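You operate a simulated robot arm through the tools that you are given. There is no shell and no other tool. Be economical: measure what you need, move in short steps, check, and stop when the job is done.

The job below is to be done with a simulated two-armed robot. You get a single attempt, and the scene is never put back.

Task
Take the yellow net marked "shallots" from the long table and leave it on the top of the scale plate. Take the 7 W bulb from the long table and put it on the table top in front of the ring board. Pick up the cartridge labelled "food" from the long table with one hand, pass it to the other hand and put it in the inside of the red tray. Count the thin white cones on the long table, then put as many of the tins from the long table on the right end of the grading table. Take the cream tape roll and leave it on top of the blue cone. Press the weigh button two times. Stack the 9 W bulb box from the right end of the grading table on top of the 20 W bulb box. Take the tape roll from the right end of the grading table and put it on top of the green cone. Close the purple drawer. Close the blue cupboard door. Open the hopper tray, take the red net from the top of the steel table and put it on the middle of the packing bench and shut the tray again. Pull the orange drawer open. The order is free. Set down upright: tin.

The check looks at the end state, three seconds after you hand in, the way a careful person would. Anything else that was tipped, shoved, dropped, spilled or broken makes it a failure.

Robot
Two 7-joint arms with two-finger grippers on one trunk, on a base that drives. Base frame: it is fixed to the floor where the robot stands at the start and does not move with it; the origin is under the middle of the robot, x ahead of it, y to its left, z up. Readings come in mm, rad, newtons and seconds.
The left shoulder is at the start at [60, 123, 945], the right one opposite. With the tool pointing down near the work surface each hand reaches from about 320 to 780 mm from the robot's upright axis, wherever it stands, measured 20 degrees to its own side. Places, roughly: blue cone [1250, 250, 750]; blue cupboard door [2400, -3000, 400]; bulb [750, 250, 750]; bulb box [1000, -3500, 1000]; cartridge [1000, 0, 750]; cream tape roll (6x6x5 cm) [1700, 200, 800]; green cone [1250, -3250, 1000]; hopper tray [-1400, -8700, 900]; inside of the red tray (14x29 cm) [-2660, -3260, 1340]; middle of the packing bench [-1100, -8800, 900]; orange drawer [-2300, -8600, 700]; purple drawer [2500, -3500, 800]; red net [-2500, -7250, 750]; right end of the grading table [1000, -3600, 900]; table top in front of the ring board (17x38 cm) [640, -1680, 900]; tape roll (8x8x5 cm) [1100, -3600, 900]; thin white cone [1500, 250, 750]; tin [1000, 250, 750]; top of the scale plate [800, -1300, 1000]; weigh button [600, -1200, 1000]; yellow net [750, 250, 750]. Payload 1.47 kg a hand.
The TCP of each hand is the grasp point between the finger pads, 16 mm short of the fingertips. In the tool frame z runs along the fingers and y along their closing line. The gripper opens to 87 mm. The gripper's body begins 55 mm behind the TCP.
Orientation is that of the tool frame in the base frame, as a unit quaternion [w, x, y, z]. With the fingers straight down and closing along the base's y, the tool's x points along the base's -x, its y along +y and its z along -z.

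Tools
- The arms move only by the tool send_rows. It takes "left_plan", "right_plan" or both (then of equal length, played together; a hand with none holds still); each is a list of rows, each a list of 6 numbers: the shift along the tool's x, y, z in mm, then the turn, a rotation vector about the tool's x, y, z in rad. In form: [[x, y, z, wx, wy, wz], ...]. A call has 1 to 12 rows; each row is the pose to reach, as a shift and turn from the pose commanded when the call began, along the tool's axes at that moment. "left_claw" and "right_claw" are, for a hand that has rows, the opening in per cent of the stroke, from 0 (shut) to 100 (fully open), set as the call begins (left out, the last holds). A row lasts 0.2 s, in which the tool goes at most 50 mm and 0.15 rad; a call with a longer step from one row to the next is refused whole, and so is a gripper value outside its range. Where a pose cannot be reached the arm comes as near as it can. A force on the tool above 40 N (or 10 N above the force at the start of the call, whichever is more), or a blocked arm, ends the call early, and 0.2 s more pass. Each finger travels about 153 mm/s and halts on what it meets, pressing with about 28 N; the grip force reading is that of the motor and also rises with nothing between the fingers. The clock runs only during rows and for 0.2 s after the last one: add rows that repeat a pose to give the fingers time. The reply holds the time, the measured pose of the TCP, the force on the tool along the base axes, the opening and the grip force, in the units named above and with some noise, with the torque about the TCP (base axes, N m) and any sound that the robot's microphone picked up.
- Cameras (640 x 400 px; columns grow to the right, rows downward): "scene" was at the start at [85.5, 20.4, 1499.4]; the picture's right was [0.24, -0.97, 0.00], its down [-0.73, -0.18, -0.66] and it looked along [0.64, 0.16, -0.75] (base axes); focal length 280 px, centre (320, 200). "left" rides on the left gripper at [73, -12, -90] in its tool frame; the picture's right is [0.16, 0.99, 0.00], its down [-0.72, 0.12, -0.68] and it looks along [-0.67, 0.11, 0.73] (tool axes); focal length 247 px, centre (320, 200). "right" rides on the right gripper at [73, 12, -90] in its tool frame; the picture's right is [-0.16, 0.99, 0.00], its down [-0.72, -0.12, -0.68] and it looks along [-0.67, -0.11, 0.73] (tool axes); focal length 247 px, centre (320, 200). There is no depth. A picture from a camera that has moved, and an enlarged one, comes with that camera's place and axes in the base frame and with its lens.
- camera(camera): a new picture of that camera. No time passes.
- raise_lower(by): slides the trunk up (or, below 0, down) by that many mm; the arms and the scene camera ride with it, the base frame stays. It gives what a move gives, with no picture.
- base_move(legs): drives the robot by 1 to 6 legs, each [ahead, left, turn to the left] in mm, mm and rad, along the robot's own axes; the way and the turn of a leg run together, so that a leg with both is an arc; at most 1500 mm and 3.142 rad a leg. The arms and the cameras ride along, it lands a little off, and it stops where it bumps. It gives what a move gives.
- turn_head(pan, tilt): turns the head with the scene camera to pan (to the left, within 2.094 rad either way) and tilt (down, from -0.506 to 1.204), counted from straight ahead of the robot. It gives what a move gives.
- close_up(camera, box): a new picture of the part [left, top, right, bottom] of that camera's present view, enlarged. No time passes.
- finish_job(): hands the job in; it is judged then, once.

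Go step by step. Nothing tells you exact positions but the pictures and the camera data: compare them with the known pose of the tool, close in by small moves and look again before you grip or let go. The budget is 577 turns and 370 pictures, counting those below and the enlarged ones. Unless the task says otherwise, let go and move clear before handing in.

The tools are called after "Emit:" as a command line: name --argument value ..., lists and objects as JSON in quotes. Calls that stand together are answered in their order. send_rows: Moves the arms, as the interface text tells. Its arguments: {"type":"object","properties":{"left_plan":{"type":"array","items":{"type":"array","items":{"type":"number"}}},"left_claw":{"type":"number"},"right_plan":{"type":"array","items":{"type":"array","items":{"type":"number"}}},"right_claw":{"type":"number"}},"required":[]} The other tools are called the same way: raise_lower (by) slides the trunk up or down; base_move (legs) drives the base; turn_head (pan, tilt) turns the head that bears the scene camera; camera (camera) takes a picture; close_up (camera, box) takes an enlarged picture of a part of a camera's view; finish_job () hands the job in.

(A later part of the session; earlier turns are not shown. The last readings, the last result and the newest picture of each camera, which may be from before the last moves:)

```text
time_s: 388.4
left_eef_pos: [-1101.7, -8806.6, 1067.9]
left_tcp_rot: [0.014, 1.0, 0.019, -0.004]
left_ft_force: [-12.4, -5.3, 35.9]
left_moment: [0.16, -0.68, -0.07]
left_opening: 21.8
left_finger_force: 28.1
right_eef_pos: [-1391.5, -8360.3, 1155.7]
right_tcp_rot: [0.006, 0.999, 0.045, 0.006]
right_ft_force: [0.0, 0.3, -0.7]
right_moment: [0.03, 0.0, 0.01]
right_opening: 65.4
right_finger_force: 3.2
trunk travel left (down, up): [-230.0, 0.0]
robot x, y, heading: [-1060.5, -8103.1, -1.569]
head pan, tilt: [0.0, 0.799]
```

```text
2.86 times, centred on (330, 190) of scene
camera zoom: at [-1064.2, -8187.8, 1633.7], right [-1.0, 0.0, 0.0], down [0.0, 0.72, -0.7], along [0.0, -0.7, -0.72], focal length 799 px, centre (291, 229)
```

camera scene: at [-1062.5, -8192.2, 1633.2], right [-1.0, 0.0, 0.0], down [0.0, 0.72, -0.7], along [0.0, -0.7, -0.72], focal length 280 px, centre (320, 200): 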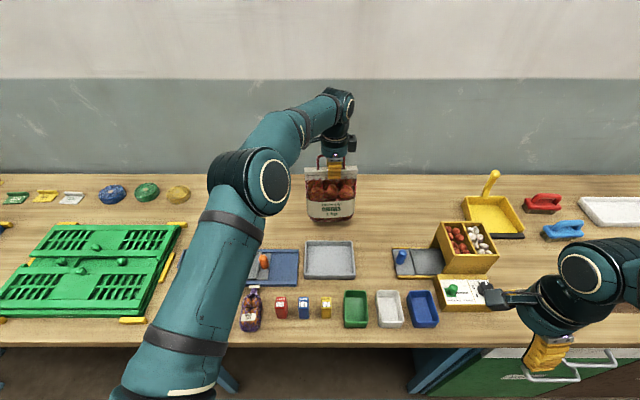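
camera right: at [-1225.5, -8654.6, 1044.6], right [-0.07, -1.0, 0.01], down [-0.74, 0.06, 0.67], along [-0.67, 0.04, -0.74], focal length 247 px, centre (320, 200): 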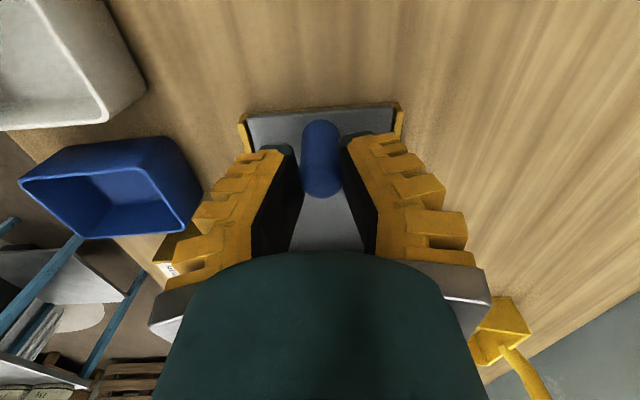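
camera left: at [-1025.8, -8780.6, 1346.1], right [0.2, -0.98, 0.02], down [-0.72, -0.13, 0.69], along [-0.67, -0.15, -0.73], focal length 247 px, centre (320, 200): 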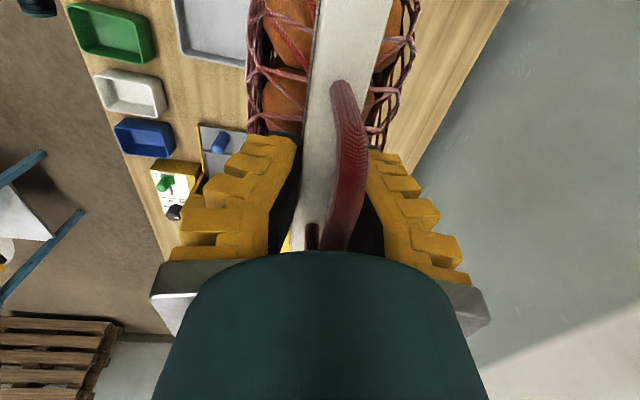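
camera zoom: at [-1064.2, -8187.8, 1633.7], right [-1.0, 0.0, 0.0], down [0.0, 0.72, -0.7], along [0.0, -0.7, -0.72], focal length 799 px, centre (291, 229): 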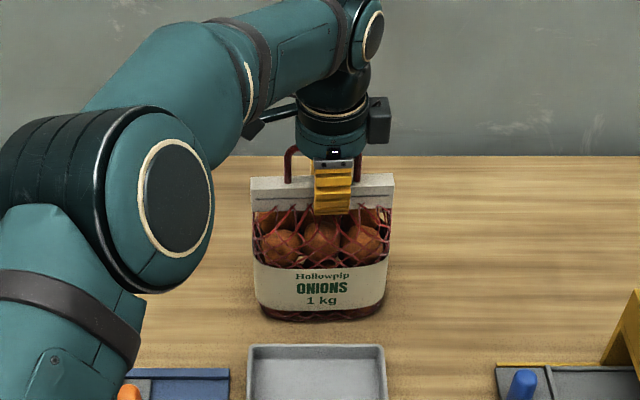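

It stands on the bench. Easing up, then opening.

Emit:
send_rows --left_plan '[[0, 0, -4, 0, 0, 0], [0, 0, -7, 0, 0, 0]]'

Emit:
send_rows --left_plan '[[0, 0, 0, 0, 0, 0], [0, 0, 0, 0, 0, 0], [0, 0, 0, 0, 0, 0], [0, 0, 0, 0, 0, 0]]' --left_claw 100

Emit:
send_rows --left_plan '[[0, 0, -20, 0, 0, 0], [0, 0, -45, 0, 0, 0], [0, 0, -70, 0, 0, 0], [0, 0, -95, 0, 0, 0], [0, 0, -120, 0, 0, 0], [0, -15, -150, 0, 0, 0], [0, -40, -170, 0, 0, 0], [20, -70, -180, 0, 0, 0], [40, -110, -180, 0, 0, 0], [60, -150, -180, 0, 0, 0], [80, -190, -180, 0, 0, 0], [100, -230, -180, 0, 0, 0]]'

Emit:
camera --camera "scene"

```text
time_s: 389.0
left_eef_pos: [-1099.5, -8804.9, 1069.0]
left_tcp_rot: [0.01, 1.0, 0.02, -0.003]
left_ft_force: [-12.2, -4.4, 17.9]
left_moment: [-0.06, 0.76, 0.06]
left_opening: 20.2
left_finger_force: 27.8
right_eef_pos: [-1390.6, -8360.9, 1154.7]
right_tcp_rot: [0.006, 0.999, 0.045, 0.006]
right_ft_force: [-0.3, -0.2, -0.8]
right_moment: [-0.01, 0.02, 0.01]
right_opening: 65.3
right_finger_force: 3.6
trunk travel left (down, up): [-230.0, 0.0]
robot x, y, heading: [-1061.1, -8099.8, -1.566]
head pan, tilt: [0.0, 0.799]
```

```text
time_s: 390.0
left_eef_pos: [-1097.3, -8807.3, 1068.1]
left_tcp_rot: [0.009, 1.0, 0.021, -0.002]
left_ft_force: [-0.5, 0.8, 0.0]
left_moment: [-0.01, 0.0, -0.04]
left_opening: 87.0
left_finger_force: 0.0
right_eef_pos: [-1390.3, -8361.6, 1154.1]
right_tcp_rot: [0.004, 0.999, 0.045, 0.005]
right_ft_force: [-0.1, 0.2, 0.5]
right_moment: [0.01, -0.02, 0.0]
right_opening: 65.2
right_finger_force: 3.3
trunk travel left (down, up): [-230.0, 0.0]
robot x, y, heading: [-1062.8, -8100.8, -1.571]
head pan, tilt: [0.0, 0.799]
```

```text
time_s: 392.6
left_eef_pos: [-1006.0, -8567.8, 1244.0]
left_tcp_rot: [0.011, 1.0, 0.02, -0.004]
left_ft_force: [0.6, 0.7, 0.2]
left_moment: [-0.01, 0.01, -0.01]
left_opening: 87.1
left_finger_force: 0.1
right_eef_pos: [-1389.7, -8359.4, 1155.1]
right_tcp_rot: [0.006, 0.999, 0.045, 0.005]
right_ft_force: [0.1, -0.3, 0.7]
right_moment: [-0.03, 0.01, -0.04]
right_opening: 65.0
right_finger_force: 3.2
trunk travel left (down, up): [-230.0, 0.0]
robot x, y, heading: [-1061.3, -8102.7, -1.567]
head pan, tilt: [0.0, 0.799]
```

```text
200 pictures are left
camera scene: at [-1061.6, -8189.4, 1633.4], right [-1.0, 0.0, 0.0], down [0.0, 0.72, -0.7], along [0.0, -0.7, -0.72], focal length 280 px, centre (320, 200)
```

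scene: 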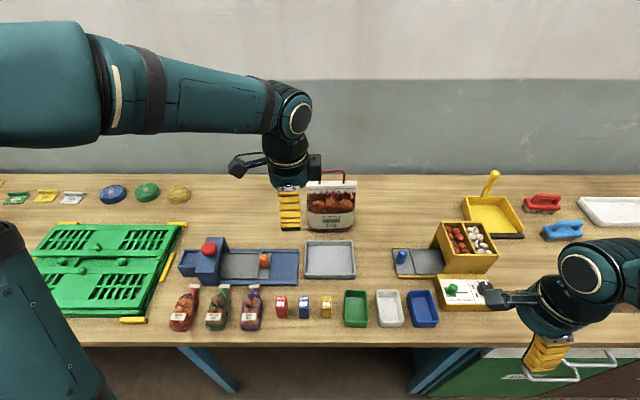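

The net stands on the bench. Now shutting the tray: right hand returns above the knob.

Emit:
send_rows --right_plan '[[7, 33, 0, 0, 0, 0], [14, 66, 0, 0, 0, 0], [22, 99, 0, 0, 0, 0], [29, 132, 0, 0, 0, 0], [37, 165, 0, 0, 0, 0], [44, 198, 0, 0, 0, 0], [52, 231, 10, 0, 0, 0], [59, 264, 30, 0, 0, 0], [66, 297, 54, 0, 0, 0], [66, 297, 90, 0, 0, 0], [66, 297, 110, 0, 0, 0]]'

Emit:
camera --camera "right"

```text
time_s: 395.0
left_eef_pos: [-1007.1, -8569.7, 1242.9]
left_tcp_rot: [0.011, 1.0, 0.02, -0.003]
left_ft_force: [0.3, -0.7, 1.5]
left_moment: [0.01, 0.02, 0.0]
left_opening: 87.1
left_finger_force: 0.0
right_eef_pos: [-1297.0, -8654.9, 1047.8]
right_tcp_rot: [0.005, 0.999, 0.044, 0.005]
right_ft_force: [-0.7, 0.8, -0.6]
right_moment: [0.02, 0.01, -0.03]
right_opening: 65.5
right_finger_force: 3.3
trunk travel left (down, up): [-230.0, 0.0]
robot x, y, heading: [-1063.2, -8100.3, -1.57]
head pan, tilt: [0.0, 0.799]
```

```text
199 pictures are left
camera right: at [-1224.7, -8659.1, 1139.3], right [-0.07, -1.0, 0.01], down [-0.74, 0.06, 0.67], along [-0.67, 0.04, -0.74], focal length 247 px, centre (320, 200)
```

right: 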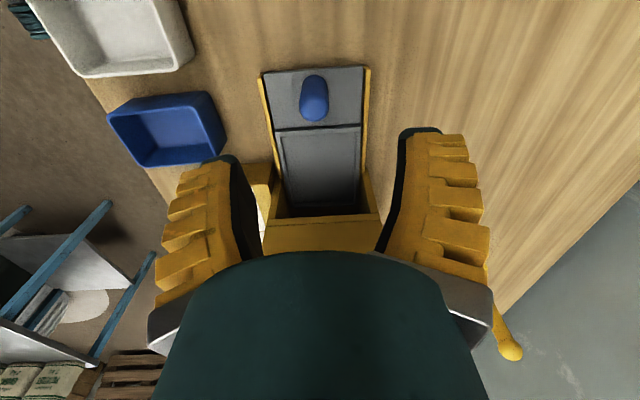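

Emit:
send_rows --right_plan '[[8, -4, 30, 0, 0, 0], [8, -4, 60, 0, 0, 0], [8, -4, 85, 0, 0, 0], [8, -4, 95, 0, 0, 0]]'

Emit:
send_rows --right_plan '[[0, 0, 0, 0, 0, 0], [0, 0, 0, 0, 0, 0], [0, 0, 0, 0, 0, 0]]' --right_claw 0

Emit:
send_rows --right_plan '[[-8, -0.7, 0, 0, 0, 0], [-16, -1.4, 0, 0, 0, 0], [-24, -2.1, 0, 0, 0, 0], [-32, -2.8, 0, 0, 0, 0], [-40, -3.5, 0, 0, 0, 0], [-48, -4.2, 0, 0, 0, 0], [-56, -4.9, 0, 0, 0, 0], [-62, -5.4, 0, 0, 0, 0]]'

Emit:
camera --camera "right"

```text
time_s: 396.0
left_eef_pos: [-1009.2, -8568.8, 1243.6]
left_tcp_rot: [0.01, 1.0, 0.02, -0.002]
left_ft_force: [-0.8, -0.1, 1.0]
left_moment: [-0.02, 0.0, 0.02]
left_opening: 87.0
left_finger_force: 0.1
right_eef_pos: [-1287.6, -8649.2, 954.4]
right_tcp_rot: [0.007, 0.999, 0.044, 0.004]
right_ft_force: [-0.5, -0.3, 0.3]
right_moment: [-0.01, 0.01, -0.02]
right_opening: 65.4
right_finger_force: 3.4
trunk travel left (down, up): [-230.0, 0.0]
robot x, y, heading: [-1062.4, -8103.9, -1.569]
head pan, tilt: [0.0, 0.799]
```

```text
time_s: 396.8
left_eef_pos: [-1007.6, -8568.7, 1242.1]
left_tcp_rot: [0.01, 1.0, 0.02, -0.003]
left_ft_force: [0.3, 0.3, -0.2]
left_moment: [-0.04, -0.01, -0.02]
left_opening: 87.0
left_finger_force: 0.0
right_eef_pos: [-1288.0, -8648.5, 954.8]
right_tcp_rot: [0.007, 0.999, 0.045, 0.005]
right_ft_force: [0.4, -3.1, 5.0]
right_moment: [0.1, -0.33, 0.13]
right_opening: 18.1
right_finger_force: 29.4
trunk travel left (down, up): [-230.0, 0.0]
robot x, y, heading: [-1061.2, -8098.5, -1.572]
head pan, tilt: [0.0, 0.799]
```

```text
time_s: 398.6
left_eef_pos: [-1008.5, -8568.8, 1242.8]
left_tcp_rot: [0.011, 1.0, 0.02, -0.003]
left_ft_force: [0.5, -0.9, 0.6]
left_moment: [-0.02, 0.0, 0.02]
left_opening: 86.9
left_finger_force: 0.0
right_eef_pos: [-1351.6, -8649.9, 954.3]
right_tcp_rot: [0.006, 0.999, 0.045, 0.005]
right_ft_force: [-0.4, 8.1, 5.3]
right_moment: [0.19, -0.31, -0.02]
right_opening: 17.0
right_finger_force: 29.9
trunk travel left (down, up): [-230.0, 0.0]
robot x, y, heading: [-1062.6, -8102.1, -1.568]
head pan, tilt: [0.0, 0.799]
```

```text
198 pictures are left
camera right: at [-1278.5, -8653.6, 1045.6], right [-0.07, -1.0, 0.01], down [-0.74, 0.06, 0.67], along [-0.67, 0.04, -0.74], focal length 247 px, centre (320, 200)
```

right: 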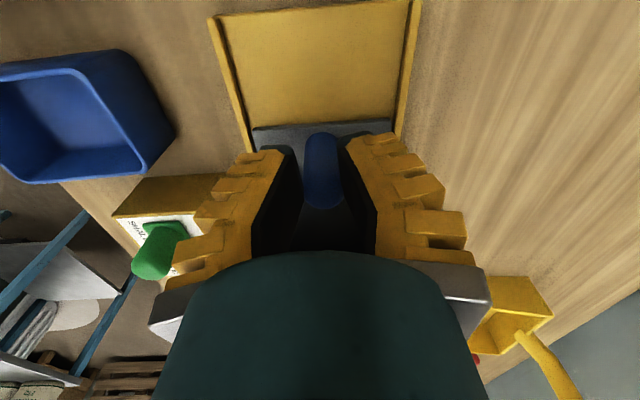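

Almost shut; pushing a bit more until it stops.

Emit:
send_rows --right_plan '[[-3, -0.3, 0, 0, 0, 0], [-6, -0.5, 0, 0, 0, 0], [-9, -0.8, 0, 0, 0, 0]]'

Emit:
camera --camera "right"

```text
time_s: 399.4
left_eef_pos: [-1005.3, -8568.1, 1243.8]
left_tcp_rot: [0.011, 1.0, 0.02, -0.003]
left_ft_force: [0.3, -0.2, 0.6]
left_moment: [-0.03, 0.0, 0.01]
left_opening: 86.9
left_finger_force: 0.1
right_eef_pos: [-1353.7, -8648.8, 954.6]
right_tcp_rot: [0.005, 0.999, 0.047, 0.006]
right_ft_force: [22.5, 12.8, 4.7]
right_moment: [0.22, -0.45, -0.12]
right_opening: 16.0
right_finger_force: 30.4
trunk travel left (down, up): [-230.0, 0.0]
robot x, y, heading: [-1061.1, -8101.3, -1.571]
head pan, tilt: [0.0, 0.799]
```

```text
197 pictures are left
camera right: at [-1281.0, -8653.3, 1045.9], right [-0.06, -1.0, 0.01], down [-0.74, 0.05, 0.67], along [-0.67, 0.04, -0.74], focal length 247 px, centre (320, 200)
```

right: 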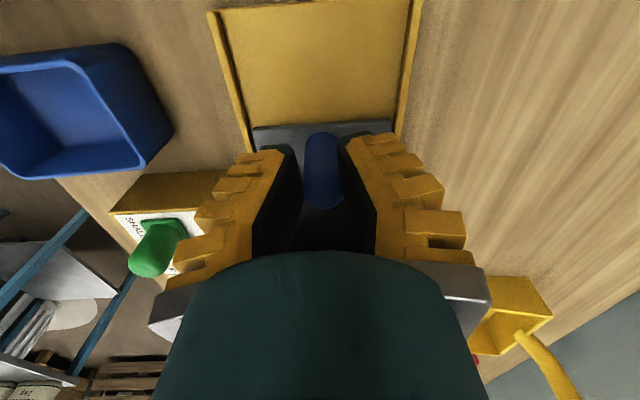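

The tray is at its end stop: shut. Releasing and lifting.

Emit:
send_rows --right_plan '[[7, 0.5, 0, 0, 0, 0], [7, 0.5, 0, 0, 0, 0]]'

Emit:
send_rows --right_plan '[[0, 0, 0, 0, 0, 0], [0, 0, 0, 0, 0, 0], [0, 0, 0, 0, 0, 0]]' --right_claw 70

Emit:
send_rows --right_plan '[[0, 0, -30, 0, 0, 0], [0, 0, -60, 0, 0, 0], [0, 0, -100, 0, 0, 0], [0, 0, -140, 0, 0, 0], [0, 0, -180, 0, 0, 0], [0, -40, -200, 0, 0, 0], [0, -80, -200, 0, 0, 0], [0, -120, -200, 0, 0, 0], [0, -160, -200, 0, 0, 0], [0, -200, -200, 0, 0, 0], [0, -240, -200, 0, 0, 0]]' --left_plan '[[0, -25, 0, 0, 0, 0], [0, -50, 0, 0, 0, 0], [0, -75, 0, 0, 0, 0], [0, -100, 0, 0, 0, 0], [0, -125, 0, 0, 0, 0], [0, -150, 0, 0, 0, 0], [0, -150, 0, 0, 0, 0], [0, -150, 0, 0, 0, 0], [0, -150, 0, 0, 0, 0], [0, -150, 0, 0, 0, 0], [0, -150, 0, 0, 0, 0]]'

Emit:
camera --camera "scene"

```text
time_s: 400.0
left_eef_pos: [-1007.9, -8568.7, 1242.9]
left_tcp_rot: [0.011, 1.0, 0.019, -0.002]
left_ft_force: [0.7, 0.4, -0.4]
left_moment: [0.01, 0.01, 0.01]
left_opening: 87.0
left_finger_force: 0.0
right_eef_pos: [-1353.8, -8648.9, 953.8]
right_tcp_rot: [0.007, 0.999, 0.044, 0.004]
right_ft_force: [10.0, 11.8, -0.8]
right_moment: [0.24, -0.63, -0.06]
right_opening: 16.5
right_finger_force: 29.9
trunk travel left (down, up): [-230.0, 0.0]
robot x, y, heading: [-1058.2, -8100.4, -1.565]
head pan, tilt: [0.0, 0.799]
```

```text
time_s: 400.8
left_eef_pos: [-1008.4, -8569.0, 1244.2]
left_tcp_rot: [0.01, 1.0, 0.02, -0.003]
left_ft_force: [0.4, 0.0, 0.7]
left_moment: [0.01, 0.01, 0.0]
left_opening: 86.8
left_finger_force: 0.1
right_eef_pos: [-1352.8, -8650.4, 953.7]
right_tcp_rot: [0.006, 0.999, 0.045, 0.005]
right_ft_force: [0.1, 0.1, -0.1]
right_moment: [0.0, 0.0, 0.02]
right_opening: 65.5
right_finger_force: 2.8
trunk travel left (down, up): [-230.0, 0.0]
robot x, y, heading: [-1064.3, -8100.9, -1.571]
head pan, tilt: [0.0, 0.799]
```

```text
time_s: 403.2
left_eef_pos: [-1012.2, -8418.0, 1241.8]
left_tcp_rot: [0.01, 1.0, 0.02, -0.002]
left_ft_force: [-1.0, 0.0, -0.3]
left_moment: [0.02, -0.01, 0.0]
left_opening: 86.8
left_finger_force: 0.1
right_eef_pos: [-1377.7, -8409.8, 1151.1]
right_tcp_rot: [0.006, 0.999, 0.044, 0.004]
right_ft_force: [0.4, 1.5, -1.1]
right_moment: [0.0, -0.01, 0.0]
right_opening: 65.6
right_finger_force: 2.8
trunk travel left (down, up): [-230.0, 0.0]
robot x, y, heading: [-1060.3, -8101.0, -1.574]
head pan, tilt: [0.0, 0.799]
```

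```text
196 pictures are left
camera scene: at [-1062.7, -8189.1, 1633.4], right [-1.0, 0.0, 0.0], down [0.0, 0.72, -0.7], along [0.0, -0.7, -0.72], focal length 280 px, centre (320, 200)
```

scene: 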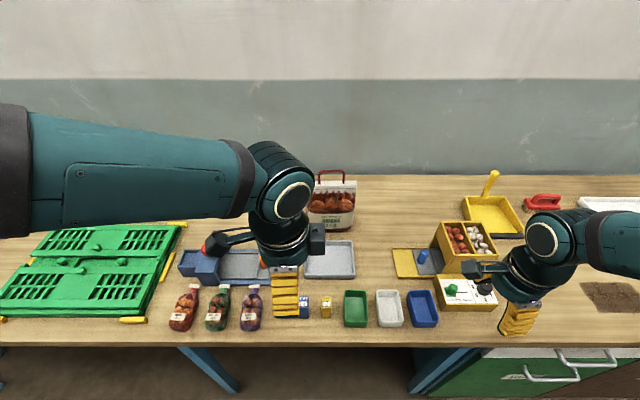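

Next the orange drawer (handle ≈ (−2300, −8400, 760)). Backing out and driving west along the bench.

Emit:
base_move --legs '[[-320, 0, 0], [0, -1050, 0]]'

Emit:
turn_head --pan -0.2 --tilt 0.85

Emit:
camera --camera "scene"

```text
time_s: 414.3
left_eef_pos: [-2043.9, -8102.3, 1240.4]
left_tcp_rot: [0.011, 1.0, 0.022, -0.003]
left_ft_force: [-0.5, 0.6, -0.6]
left_moment: [0.04, -0.02, 0.0]
left_opening: 87.1
left_finger_force: 0.1
right_eef_pos: [-2406.2, -8097.8, 1150.7]
right_tcp_rot: [0.005, 0.999, 0.048, 0.004]
right_ft_force: [-0.1, 0.0, 0.0]
right_moment: [-0.01, 0.05, 0.02]
right_opening: 65.5
right_finger_force: 3.4
trunk travel left (down, up): [-230.0, 0.0]
robot x, y, heading: [-2091.3, -7784.9, -1.561]
head pan, tilt: [0.0, 0.799]
```

```text
time_s: 415.0
left_eef_pos: [-2042.4, -8102.2, 1240.7]
left_tcp_rot: [0.011, 1.0, 0.023, -0.002]
left_ft_force: [0.6, 0.2, 0.1]
left_moment: [-0.02, -0.02, 0.02]
left_opening: 87.0
left_finger_force: 0.1
right_eef_pos: [-2406.7, -8097.8, 1151.4]
right_tcp_rot: [0.006, 0.999, 0.048, 0.004]
right_ft_force: [-0.3, 1.1, -0.1]
right_moment: [0.0, 0.0, 0.01]
right_opening: 65.2
right_finger_force: 3.1
trunk travel left (down, up): [-230.0, 0.0]
robot x, y, heading: [-2093.2, -7788.3, -1.563]
head pan, tilt: [-0.201, 0.85]
```

```text
195 pictures are left
camera scene: at [-2109.2, -7870.6, 1629.2], right [-0.98, 0.19, 0.0], down [0.14, 0.74, -0.66], along [-0.13, -0.65, -0.75], focal length 280 px, centre (320, 200)
```

scene: 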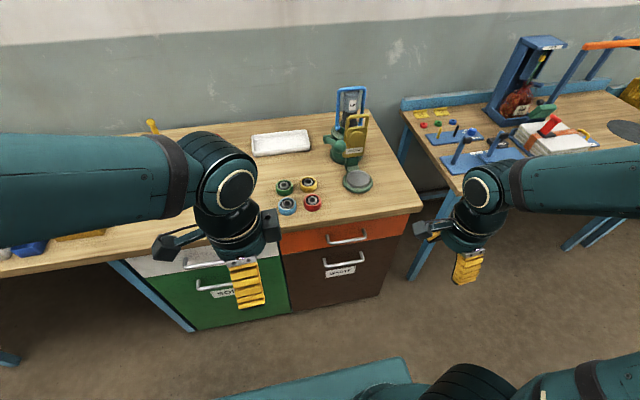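

Handle at about (−2320, −8410, 765). I lower the trunk and turn the right hand to point forward with fingers closing vertically.

Emit:
raise_lower --by -200

Emit:
send_rows --right_plan '[[6, 4, 15, -0.13, 0, 0], [12, 8, 30, -0.26, 0, 0], [19, 14, 46, -0.39, 0, 0], [25, 20, 62, -0.52, 0, 0], [32, 30, 78, -0.65, 0, 0], [38, 40, 93, -0.78, 0, 0], [45, 50, 108, -0.91, 0, 0], [51, 60, 124, -1.04, 0, 0], [57, 70, 140, -1.17, 0, 0], [63, 80, 155, -1.3, 0, 0], [70, 90, 170, -1.43, 0, 0], [76, 100, 182, -1.571, 0, 0]]' --right_claw 70

Emit:
camera --camera "right"

Emit:
camera --camera "scene"

```text
time_s: 417.2
left_eef_pos: [-2043.1, -8102.1, 1040.1]
left_tcp_rot: [0.011, 1.0, 0.023, -0.003]
left_ft_force: [-0.2, 0.3, -0.5]
left_moment: [-0.01, 0.02, 0.01]
left_opening: 87.1
left_finger_force: 0.1
right_eef_pos: [-2407.0, -8097.7, 950.9]
right_tcp_rot: [0.006, 0.999, 0.048, 0.005]
right_ft_force: [0.2, 0.4, 0.3]
right_moment: [-0.02, -0.01, 0.01]
right_opening: 65.4
right_finger_force: 2.9
trunk travel left (down, up): [-30.0, 200.0]
robot x, y, heading: [-2090.1, -7787.9, -1.562]
head pan, tilt: [-0.201, 0.85]
```

```text
time_s: 419.8
left_eef_pos: [-2042.5, -8102.9, 1040.0]
left_tcp_rot: [0.01, 1.0, 0.023, -0.002]
left_ft_force: [-0.4, 0.6, -0.5]
left_moment: [0.0, 0.0, -0.01]
left_opening: 86.8
left_finger_force: 0.1
right_eef_pos: [-2318.3, -8191.4, 771.0]
right_tcp_rot: [0.711, 0.701, 0.03, 0.037]
right_ft_force: [-0.4, 0.4, -0.4]
right_moment: [0.0, 0.0, 0.06]
right_opening: 65.3
right_finger_force: 3.8
right hand out of reach, approached as far as the arm can: row 2, 3, 4, 5, 6, 7, 8, 9, 10
trunk travel left (down, up): [-30.0, 200.0]
robot x, y, heading: [-2093.4, -7785.5, -1.561]
head pan, tilt: [-0.201, 0.85]
```

```text
194 pictures are left
camera right: at [-2255.6, -8095.6, 783.2], right [-0.17, 0.0, 0.99], down [-0.78, 0.61, -0.13], along [-0.6, -0.79, -0.1], focal length 247 px, centre (320, 200)
```

right: 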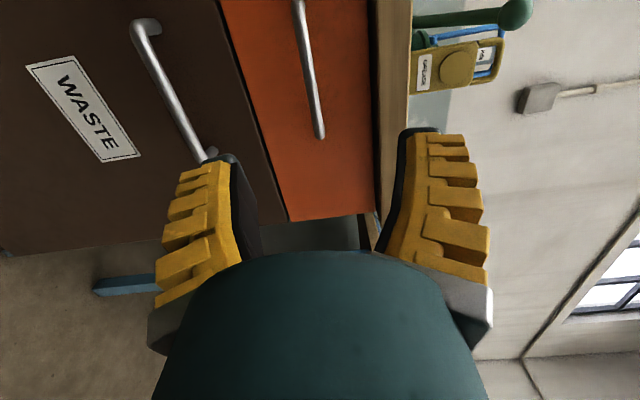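

```text
193 pictures are left
camera scene: at [-2109.6, -7870.8, 1429.2], right [-0.98, 0.19, 0.0], down [0.14, 0.74, -0.66], along [-0.13, -0.65, -0.75], focal length 280 px, centre (320, 200)
```

scene: 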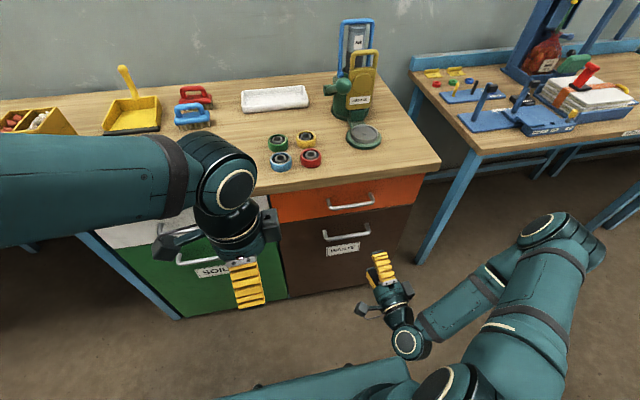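

The handle is at about (−2313, −8412, 765). Advancing the open right gripper toward it.

Emit:
send_rows --right_plan '[[-3, -2, 35, 0, 0, 0], [-6, -4, 70, 0, 0, 0], [-9, -6, 105, 0, 0, 0], [-11, -8, 135, 0, 0, 0], [-12, -9, 150, 0, 0, 0]]'

Emit:
camera --camera "right"

Emit:
close_up --camera "scene" --box '[280, 160, 440, 290]'

```text
time_s: 421.0
left_eef_pos: [-2042.1, -8102.2, 1040.3]
left_tcp_rot: [0.011, 1.0, 0.022, -0.002]
left_ft_force: [-0.2, 0.3, 0.0]
left_moment: [0.01, 0.0, 0.0]
left_opening: 87.0
left_finger_force: 0.0
right_eef_pos: [-2317.8, -8344.6, 762.4]
right_tcp_rot: [0.71, 0.702, 0.031, 0.038]
right_ft_force: [-1.2, 0.4, -0.2]
right_moment: [0.03, 0.02, -0.03]
right_opening: 65.5
right_finger_force: 3.0
trunk travel left (down, up): [-30.0, 200.0]
robot x, y, heading: [-2093.3, -7785.4, -1.562]
head pan, tilt: [-0.201, 0.85]
```

```text
192 pictures are left
camera right: at [-2253.7, -8248.5, 775.1], right [-0.17, 0.0, 0.99], down [-0.78, 0.61, -0.13], along [-0.6, -0.8, -0.1], focal length 247 px, centre (320, 200)
```

right: 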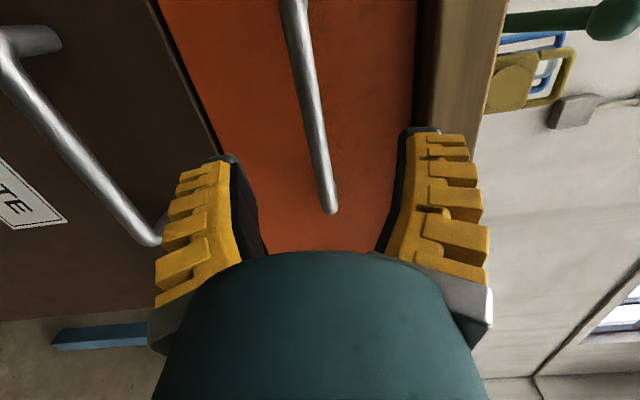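

```text
3.08 times, centred on (360, 225) of scene
camera zoom: at [-2109.2, -7870.7, 1429.2], right [-0.98, 0.19, 0.0], down [0.14, 0.74, -0.66], along [-0.13, -0.65, -0.75], focal length 860 px, centre (197, 123)
```

zoom: 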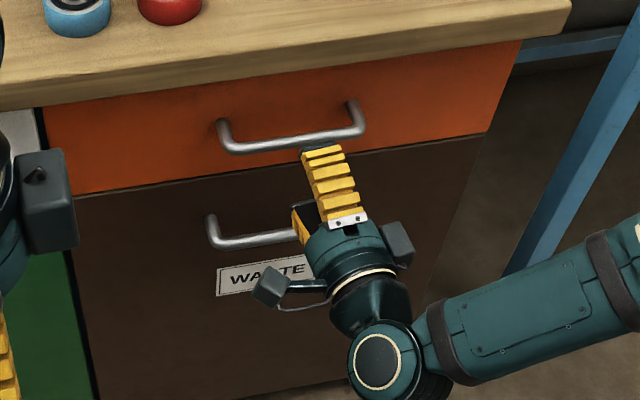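

Emit:
send_rows --right_plan '[[8, -4, 20, 0, 0, 0], [15, -4, 40, 0, 0, 0], [15, -4, 52, 0, 0, 0], [15, -4, 60, 0, 0, 0]]'

Emit:
camera --camera "right"

Emit:
close_up --camera "scene" --box '[280, 160, 440, 290]'

```text
time_s: 422.0
left_eef_pos: [-2042.2, -8102.9, 1040.6]
left_tcp_rot: [0.011, 1.0, 0.022, -0.003]
left_ft_force: [-0.2, 0.3, 0.5]
left_moment: [-0.04, -0.01, -0.03]
left_opening: 86.9
left_finger_force: 0.0
right_eef_pos: [-2296.2, -8400.6, 759.9]
right_tcp_rot: [0.711, 0.702, 0.031, 0.038]
right_ft_force: [0.1, 0.2, 0.6]
right_moment: [-0.03, 0.02, 0.02]
right_opening: 65.5
right_finger_force: 2.6
trunk travel left (down, up): [-30.0, 200.0]
robot x, y, heading: [-2092.1, -7787.4, -1.562]
head pan, tilt: [-0.201, 0.85]
```

```text
190 pictures are left
camera right: at [-2233.1, -8306.1, 772.6], right [-0.17, 0.0, 0.99], down [-0.78, 0.61, -0.13], along [-0.6, -0.8, -0.1], focal length 247 px, centre (320, 200)
```

right: 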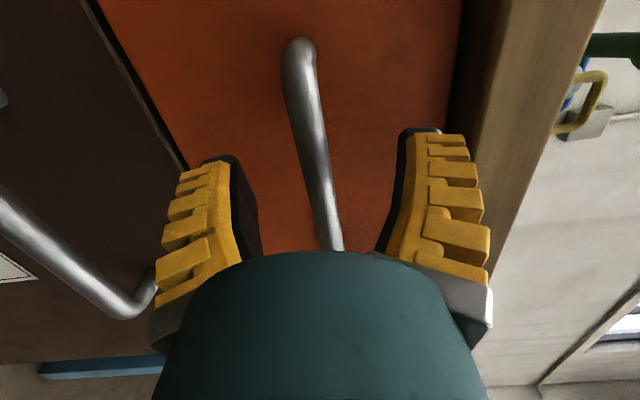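

```text
3.08 times, centred on (360, 225) of scene
camera zoom: at [-2109.2, -7870.7, 1429.2], right [-0.98, 0.19, 0.0], down [0.14, 0.74, -0.66], along [-0.13, -0.65, -0.75], focal length 860 px, centre (197, 123)
```

zoom: 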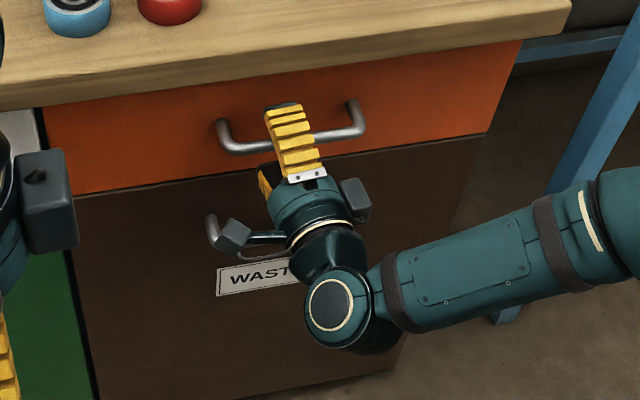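

Closing on the bar and pulling.

Emit:
send_rows --right_plan '[[0, 0, 0, 0, 0, 0], [0, 0, 0, 0, 0, 0], [0, 0, 0, 0, 0, 0]]' --right_claw 0

Emit:
send_rows --right_plan '[[1, 0, -12, 0, 0, 0], [2, 0, -25, 0, 0, 0], [4, 1, -40, 0, 0, 0], [5, 1, -55, 0, 0, 0], [7, 1, -70, 0, 0, 0], [8, 1, -85, 0, 0, 0], [9, 1, -100, 0, 0, 0]]'

Emit:
camera --camera "scene"

```text
time_s: 422.8
left_eef_pos: [-2042.5, -8103.0, 1041.2]
left_tcp_rot: [0.011, 1.0, 0.024, -0.002]
left_ft_force: [0.0, 0.1, 0.0]
left_moment: [-0.02, 0.02, -0.01]
left_opening: 87.1
left_finger_force: 0.1
right_eef_pos: [-2297.7, -8400.3, 760.5]
right_tcp_rot: [0.71, 0.703, 0.03, 0.037]
right_ft_force: [0.1, 8.4, -4.6]
right_moment: [0.01, 0.17, -0.05]
right_opening: 8.4
right_finger_force: 30.0
trunk travel left (down, up): [-30.0, 200.0]
robot x, y, heading: [-2094.9, -7786.6, -1.559]
head pan, tilt: [-0.201, 0.85]
```

```text
time_s: 424.4
left_eef_pos: [-2042.9, -8101.7, 1040.0]
left_tcp_rot: [0.012, 1.0, 0.024, -0.002]
left_ft_force: [0.3, 0.3, -0.5]
left_moment: [0.03, 0.0, -0.03]
left_opening: 87.0
left_finger_force: 0.0
right_eef_pos: [-2295.8, -8301.1, 760.4]
right_tcp_rot: [0.712, 0.701, 0.03, 0.038]
right_ft_force: [-0.3, 0.4, 3.0]
right_moment: [0.0, 0.17, -0.1]
right_opening: 6.1
right_finger_force: 29.8
trunk travel left (down, up): [-30.0, 200.0]
robot x, y, heading: [-2093.4, -7783.0, -1.563]
head pan, tilt: [-0.201, 0.85]
```

```text
188 pictures are left
camera scene: at [-2109.2, -7870.2, 1429.3], right [-0.98, 0.19, 0.0], down [0.14, 0.74, -0.66], along [-0.13, -0.65, -0.75], focal length 280 px, centre (320, 200)
```

scene: 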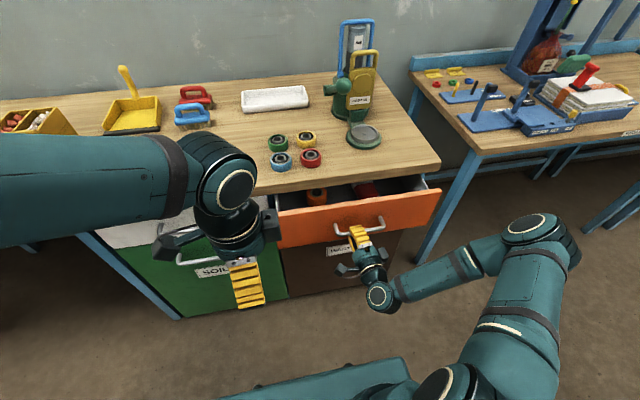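

The drawer opens. Pulling it further.

Emit:
send_rows --right_plan '[[1, 0, -15, 0, 0, 0], [3, 0, -32, 0, 0, 0], [5, 1, -50, 0, 0, 0], [6, 1, -68, 0, 0, 0], [8, 1, -86, 0, 0, 0], [10, 1, -104, 0, 0, 0], [11, 2, -120, 0, 0, 0]]'

Emit:
camera --camera "scene"

```text
time_s: 426.0
left_eef_pos: [-2042.1, -8103.0, 1038.7]
left_tcp_rot: [0.01, 1.0, 0.023, -0.002]
left_ft_force: [-0.2, -0.3, 0.0]
left_moment: [0.06, -0.02, 0.0]
left_opening: 87.3
left_finger_force: 0.0
right_eef_pos: [-2296.7, -8179.6, 760.4]
right_tcp_rot: [0.709, 0.703, 0.031, 0.038]
right_ft_force: [12.3, 1.0, -19.9]
right_moment: [0.17, 0.14, -0.02]
right_opening: 5.9
right_finger_force: 29.8
trunk travel left (down, up): [-30.0, 200.0]
robot x, y, heading: [-2093.5, -7786.1, -1.559]
head pan, tilt: [-0.201, 0.85]
```

```text
187 pictures are left
camera scene: at [-2108.5, -7871.5, 1428.9], right [-0.98, 0.19, 0.0], down [0.14, 0.74, -0.66], along [-0.13, -0.65, -0.75], focal length 280 px, centre (320, 200)
```

scene: 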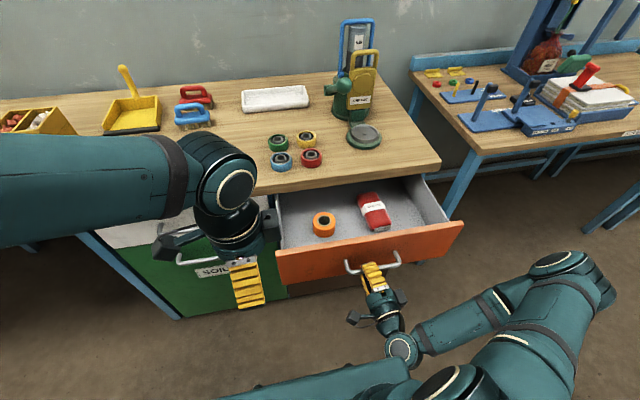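

The drawer is well open (~220 mm). Releasing and retreating; folding the hand back down.

Emit:
send_rows --right_plan '[[0, 0, 0, 0, 0, 0], [0, 0, 0, 0, 0, 0], [0, 0, 0, 0, 0, 0]]' --right_claw 70

Emit:
base_move --legs '[[-350, 0, 0]]'

Emit:
send_rows --right_plan '[[0, 10, 0, 0.13, 0, 0], [0, 25, 0, 0.26, 0, 0], [0, 40, 0, 0.39, 0, 0], [0, 60, 0, 0.52, 0, 0], [0, 80, 0, 0.65, 0, 0], [0, 100, 0, 0.78, 0, 0], [0, 120, 0, 0.91, 0, 0], [0, 140, 0, 1.04, 0, 0], [0, 160, 0, 1.17, 0, 0], [0, 180, 0, 1.3, 0, 0], [0, 200, 0, 1.43, 0, 0], [0, 220, 0, 1.57, 0, 0]]'

Emit:
camera --camera "scene"

```text
time_s: 426.8
left_eef_pos: [-2042.7, -8102.3, 1040.9]
left_tcp_rot: [0.011, 1.0, 0.022, -0.002]
left_ft_force: [0.7, -0.8, 0.1]
left_moment: [-0.04, -0.03, 0.0]
left_opening: 86.8
left_finger_force: 0.0
right_eef_pos: [-2296.9, -8181.0, 762.2]
right_tcp_rot: [0.711, 0.702, 0.031, 0.037]
right_ft_force: [-0.1, 0.1, 0.3]
right_moment: [0.02, -0.05, -0.01]
right_opening: 65.0
right_finger_force: 2.6
trunk travel left (down, up): [-30.0, 200.0]
robot x, y, heading: [-2094.9, -7783.8, -1.563]
head pan, tilt: [-0.201, 0.85]
```

```text
time_s: 428.5
left_eef_pos: [-2044.1, -7908.2, 1040.0]
left_tcp_rot: [0.01, 1.0, 0.022, -0.003]
left_ft_force: [0.2, -1.3, -0.7]
left_moment: [0.03, -0.01, -0.04]
left_opening: 86.8
left_finger_force: 0.1
right_eef_pos: [-2298.8, -7985.8, 760.3]
right_tcp_rot: [0.709, 0.704, 0.03, 0.037]
right_ft_force: [0.3, -0.5, 0.3]
right_moment: [-0.06, 0.01, -0.01]
right_opening: 65.5
right_finger_force: 3.0
trunk travel left (down, up): [-30.0, 200.0]
robot x, y, heading: [-2094.7, -7587.0, -1.565]
head pan, tilt: [-0.201, 0.85]
stopped in leg 1: the robot was blocked; the commanded pose is now the measured one
```

```text
time_s: 431.1
left_eef_pos: [-2044.5, -7905.6, 1041.3]
left_tcp_rot: [0.012, 1.0, 0.022, -0.002]
left_ft_force: [-0.1, -0.3, -0.7]
left_moment: [-0.02, 0.01, 0.0]
left_opening: 86.8
left_finger_force: 0.1
right_eef_pos: [-2303.3, -7982.0, 980.1]
right_tcp_rot: [0.005, 0.999, 0.047, 0.005]
right_ft_force: [0.0, 0.6, 0.1]
right_moment: [-0.01, 0.01, -0.01]
right_opening: 65.5
right_finger_force: 3.2
right hand out of reach, approached as far as the arm can: row 2, 3, 4, 5, 6, 7, 8, 9
trunk travel left (down, up): [-30.0, 200.0]
robot x, y, heading: [-2097.5, -7589.1, -1.56]
head pan, tilt: [-0.201, 0.85]
```

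```text
186 pictures are left
camera scene: at [-2110.3, -7675.3, 1429.2], right [-0.98, 0.19, 0.0], down [0.14, 0.74, -0.66], along [-0.13, -0.65, -0.75], focal length 280 px, centre (320, 200)
```

scene: 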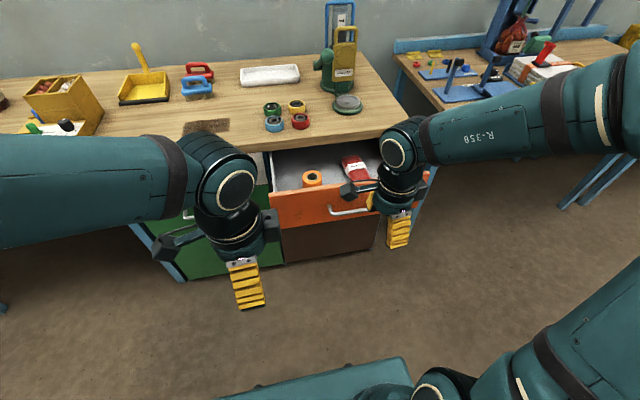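

The base backed lightly into the steel table. I'll check that nothing there was disturbed.

Emit:
base_move --legs '[[60, 0, 0]]'

Emit:
turn_head --pan -2.09 --tilt 0.7

Emit:
camera --camera "scene"

```text
time_s: 432.0
left_eef_pos: [-2043.7, -7966.2, 1041.5]
left_tcp_rot: [0.011, 1.0, 0.021, -0.003]
left_ft_force: [0.2, -0.2, -0.1]
left_moment: [0.04, 0.03, 0.01]
left_opening: 87.0
left_finger_force: 0.1
right_eef_pos: [-2302.0, -8041.7, 979.8]
right_tcp_rot: [0.004, 0.999, 0.047, 0.005]
right_ft_force: [-0.5, 0.1, -0.6]
right_moment: [0.02, 0.01, 0.01]
right_opening: 65.4
right_finger_force: 3.5
trunk travel left (down, up): [-30.0, 200.0]
robot x, y, heading: [-2094.0, -7649.2, -1.558]
head pan, tilt: [-0.201, 0.85]
```

```text
time_s: 433.9
left_eef_pos: [-2043.7, -7965.3, 1041.5]
left_tcp_rot: [0.013, 1.0, 0.02, -0.002]
left_ft_force: [0.9, -0.7, -0.5]
left_moment: [-0.02, -0.01, -0.01]
left_opening: 87.1
left_finger_force: 0.0
right_eef_pos: [-2301.8, -8041.1, 979.9]
right_tcp_rot: [0.006, 0.999, 0.047, 0.003]
right_ft_force: [-0.3, 0.4, -0.6]
right_moment: [-0.02, 0.01, 0.0]
right_opening: 65.4
right_finger_force: 3.2
trunk travel left (down, up): [-30.0, 200.0]
robot x, y, heading: [-2096.1, -7645.1, -1.559]
head pan, tilt: [-2.089, 0.7]
```

```text
185 pictures are left
camera scene: at [-2168.8, -7616.0, 1441.5], right [0.49, 0.87, 0.0], down [0.56, -0.31, -0.76], along [-0.67, 0.37, -0.64], focal length 280 px, centre (320, 200)
```

scene: 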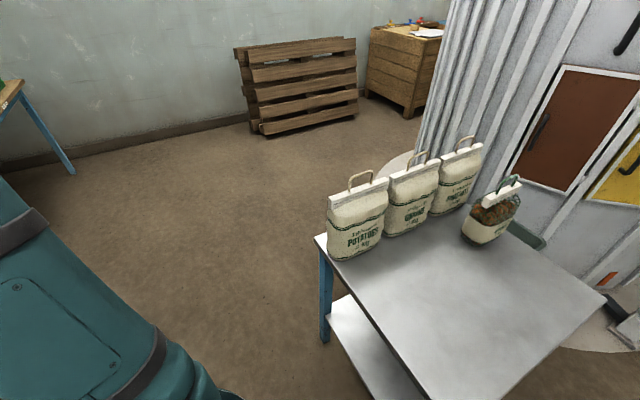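

Everything still stands. Now I drive back north toward the grading table's south end.

Emit:
base_move --legs '[[0, 900, 0], [0, 0, 1.56], [0, 0, 1.56], [1350, -950, 0]]'

Emit:
turn_head --pan -0.5 --tilt 0.35

Emit:
camera --camera "scene"

```text
refused: leg 4 is longer than a leg can be; nothing moved
```

```text
time_s: 435.6
left_eef_pos: [-2043.3, -7965.0, 1041.0]
left_tcp_rot: [0.012, 1.0, 0.021, -0.002]
left_ft_force: [0.1, -0.5, -0.1]
left_moment: [0.02, -0.02, -0.02]
left_opening: 87.0
left_finger_force: 0.0
right_eef_pos: [-2301.1, -8041.3, 979.5]
right_tcp_rot: [0.005, 0.999, 0.047, 0.004]
right_ft_force: [-0.3, -0.1, 0.1]
right_moment: [-0.02, -0.02, 0.03]
right_opening: 65.1
right_finger_force: 3.1
trunk travel left (down, up): [-30.0, 200.0]
robot x, y, heading: [-2095.4, -7651.4, -1.56]
head pan, tilt: [-0.499, 0.351]
```

```text
184 pictures are left
camera scene: at [-2138.7, -7739.6, 1472.9], right [-0.88, 0.47, 0.0], down [0.16, 0.3, -0.94], along [-0.44, -0.83, -0.34], focal length 280 px, centre (320, 200)
```

scene: 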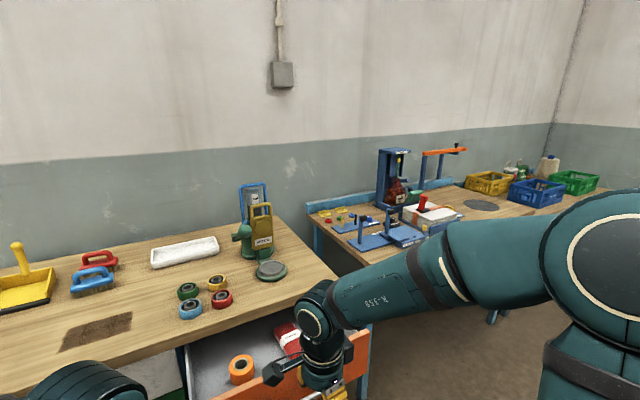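

Emit:
base_move --legs '[[0, 900, 0], [0, 0, 1.56], [0, 0, 1.56], [900, -650, 0], [900, -350, 0]]'

Emit:
turn_head --pan -0.5 --tilt 0.35

Emit:
camera --camera "scene"

```text
time_s: 461.7
left_eef_pos: [-259.5, -5535.9, 1041.3]
left_tcp_rot: [0.003, -0.023, 1.0, 0.012]
left_ft_force: [0.5, 0.2, -0.3]
left_moment: [0.02, 0.01, -0.01]
left_opening: 87.3
left_finger_force: 0.1
right_eef_pos: [-0.4, -5460.0, 979.9]
right_tcp_rot: [-0.005, -0.049, 0.999, 0.005]
right_ft_force: [0.0, -0.4, -0.5]
right_moment: [-0.02, -0.01, -0.01]
right_opening: 65.5
right_finger_force: 2.9
trunk travel left (down, up): [-30.0, 200.0]
robot x, y, heading: [-207.8, -5852.8, 1.584]
head pan, tilt: [-0.499, 0.351]
```

```text
time_s: 462.3
left_eef_pos: [-259.0, -5536.3, 1041.5]
left_tcp_rot: [0.003, -0.024, 1.0, 0.013]
left_ft_force: [-0.3, -0.1, 1.0]
left_moment: [-0.03, 0.0, 0.01]
left_opening: 87.1
left_finger_force: 0.0
right_eef_pos: [-2.1, -5460.4, 979.8]
right_tcp_rot: [-0.004, -0.048, 0.999, 0.004]
right_ft_force: [0.5, -0.1, 0.4]
right_moment: [-0.04, -0.01, -0.01]
right_opening: 65.0
right_finger_force: 3.1
trunk travel left (down, up): [-30.0, 200.0]
robot x, y, heading: [-208.6, -5855.5, 1.584]
head pan, tilt: [-0.499, 0.351]
```

```text
183 pictures are left
camera scene: at [-163.8, -5758.7, 1472.9], right [0.88, -0.47, 0.0], down [-0.16, -0.3, -0.94], along [0.44, 0.83, -0.34], focal length 280 px, centre (320, 200)
```

scene: 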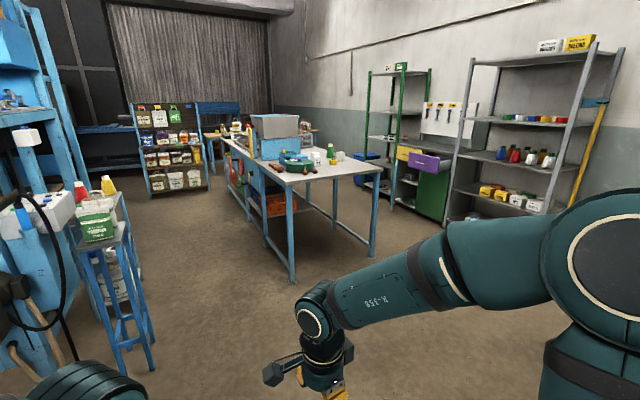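

Emit:
close_up --camera "scene" --box '[220, 80, 480, 260]'

Emit:
close_up --camera "scene" --box '[350, 120, 460, 230]'

```text
2.22 times, centred on (350, 170) of scene
camera zoom: at [-163.8, -5758.7, 1472.9], right [0.88, -0.47, 0.0], down [-0.16, -0.3, -0.94], along [0.44, 0.83, -0.34], focal length 621 px, centre (253, 267)
```

zoom: 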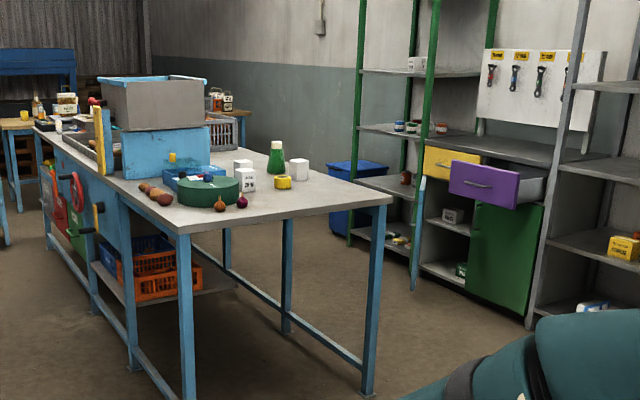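

```text
3.64 times, centred on (405, 175) of scene
camera zoom: at [-163.8, -5758.7, 1472.9], right [0.88, -0.47, 0.0], down [-0.16, -0.3, -0.94], along [0.44, 0.83, -0.34], focal length 1017 px, centre (11, 291)
```

zoom: 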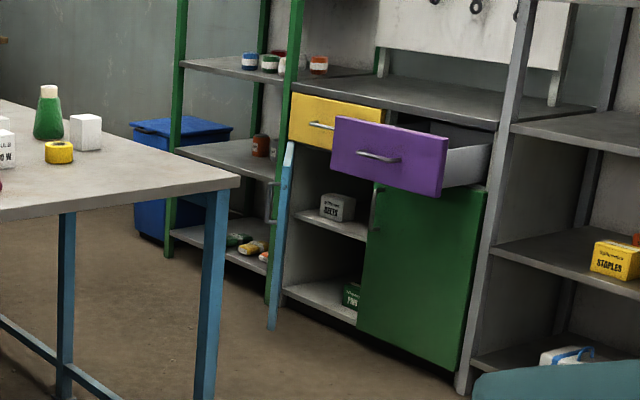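

I can see the purple drawer standing open and the blue cupboard door open beneath the yellow one. First I drive to the aisle east of the grading table, facing the cabinets.

Emit:
base_move --legs '[[1250, 0, 0], [0, -1000, 0], [0, -900, 0], [0, 0, -1.58]]'

Emit:
turn_head --pan 0.6 --tilt 0.5

Emit:
camera --camera "scene"

```text
time_s: 489.3
left_eef_pos: [2031.2, -4533.7, 1042.0]
left_tcp_rot: [0.011, 0.696, 0.718, 0.007]
left_ft_force: [-0.5, 0.4, 1.0]
left_moment: [0.02, -0.02, -0.03]
left_opening: 87.1
left_finger_force: 0.1
right_eef_pos: [2104.5, -4790.6, 979.5]
right_tcp_rot: [0.001, 0.677, 0.736, 0.007]
right_ft_force: [-0.2, 0.0, -0.2]
right_moment: [-0.02, 0.0, -0.02]
right_opening: 65.2
right_finger_force: 2.9
trunk travel left (down, up): [-30.0, 200.0]
robot x, y, heading: [1715.1, -4576.0, -0.002]
head pan, tilt: [-0.499, 0.351]
```

```text
time_s: 490.6
left_eef_pos: [2031.3, -4532.2, 1041.3]
left_tcp_rot: [0.01, 0.696, 0.718, 0.006]
left_ft_force: [0.0, 0.8, 0.3]
left_moment: [0.01, 0.01, 0.03]
left_opening: 87.0
left_finger_force: 0.2
right_eef_pos: [2105.4, -4791.7, 979.7]
right_tcp_rot: [0.0, 0.677, 0.736, 0.007]
right_ft_force: [0.1, 0.1, 0.3]
right_moment: [0.0, 0.02, 0.01]
right_opening: 65.2
right_finger_force: 3.6
trunk travel left (down, up): [-30.0, 200.0]
robot x, y, heading: [1718.2, -4581.9, -0.004]
head pan, tilt: [0.6, 0.499]
```

```text
180 pictures are left
camera scene: at [1800.7, -4526.8, 1459.2], right [0.56, -0.83, 0.0], down [-0.4, -0.27, -0.88], along [0.73, 0.49, -0.48], focal length 280 px, centre (320, 200)
```

scene: 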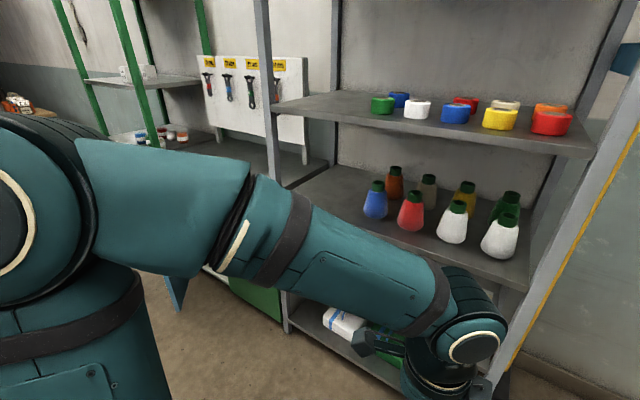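

Emit:
base_move --legs '[[-40, 550, 0]]'

Emit:
turn_head --pan 0.7 --tilt 0.6

Emit:
camera --camera "scene"

```text
time_s: 494.8
left_eef_pos: [2003.6, -4085.7, 1041.5]
left_tcp_rot: [0.01, 0.693, 0.721, 0.007]
left_ft_force: [-0.1, -0.3, -0.1]
left_moment: [0.06, -0.02, 0.0]
left_opening: 87.0
left_finger_force: 0.1
right_eef_pos: [2079.6, -4343.4, 979.5]
right_tcp_rot: [0.0, 0.675, 0.738, 0.008]
right_ft_force: [0.9, -0.3, 0.5]
right_moment: [0.01, -0.01, -0.02]
right_opening: 65.6
right_finger_force: 3.5
trunk travel left (down, up): [-30.0, 200.0]
robot x, y, heading: [1688.1, -4134.2, 0.004]
head pan, tilt: [0.6, 0.499]
stopped in leg 1: the robot was blocked; the commanded pose is now the measured one
```

```text
time_s: 495.4
left_eef_pos: [2002.1, -4084.2, 1041.5]
left_tcp_rot: [0.011, 0.693, 0.721, 0.006]
left_ft_force: [-0.4, 0.1, -0.3]
left_moment: [-0.02, -0.01, 0.0]
left_opening: 86.9
left_finger_force: 0.1
right_eef_pos: [2077.8, -4342.4, 981.2]
right_tcp_rot: [0.0, 0.674, 0.739, 0.006]
right_ft_force: [0.2, -0.2, 0.4]
right_moment: [0.04, 0.02, 0.03]
right_opening: 65.5
right_finger_force: 3.4
trunk travel left (down, up): [-30.0, 200.0]
robot x, y, heading: [1685.8, -4135.5, 0.001]
head pan, tilt: [0.7, 0.6]
```

```text
179 pictures are left
camera scene: at [1763.9, -4075.2, 1450.1], right [0.65, -0.76, 0.0], down [-0.43, -0.37, -0.83], along [0.63, 0.53, -0.56], focal length 280 px, centre (320, 200)
```

scene: 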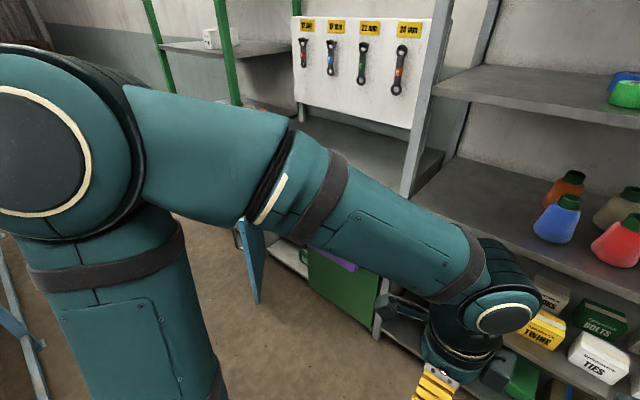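

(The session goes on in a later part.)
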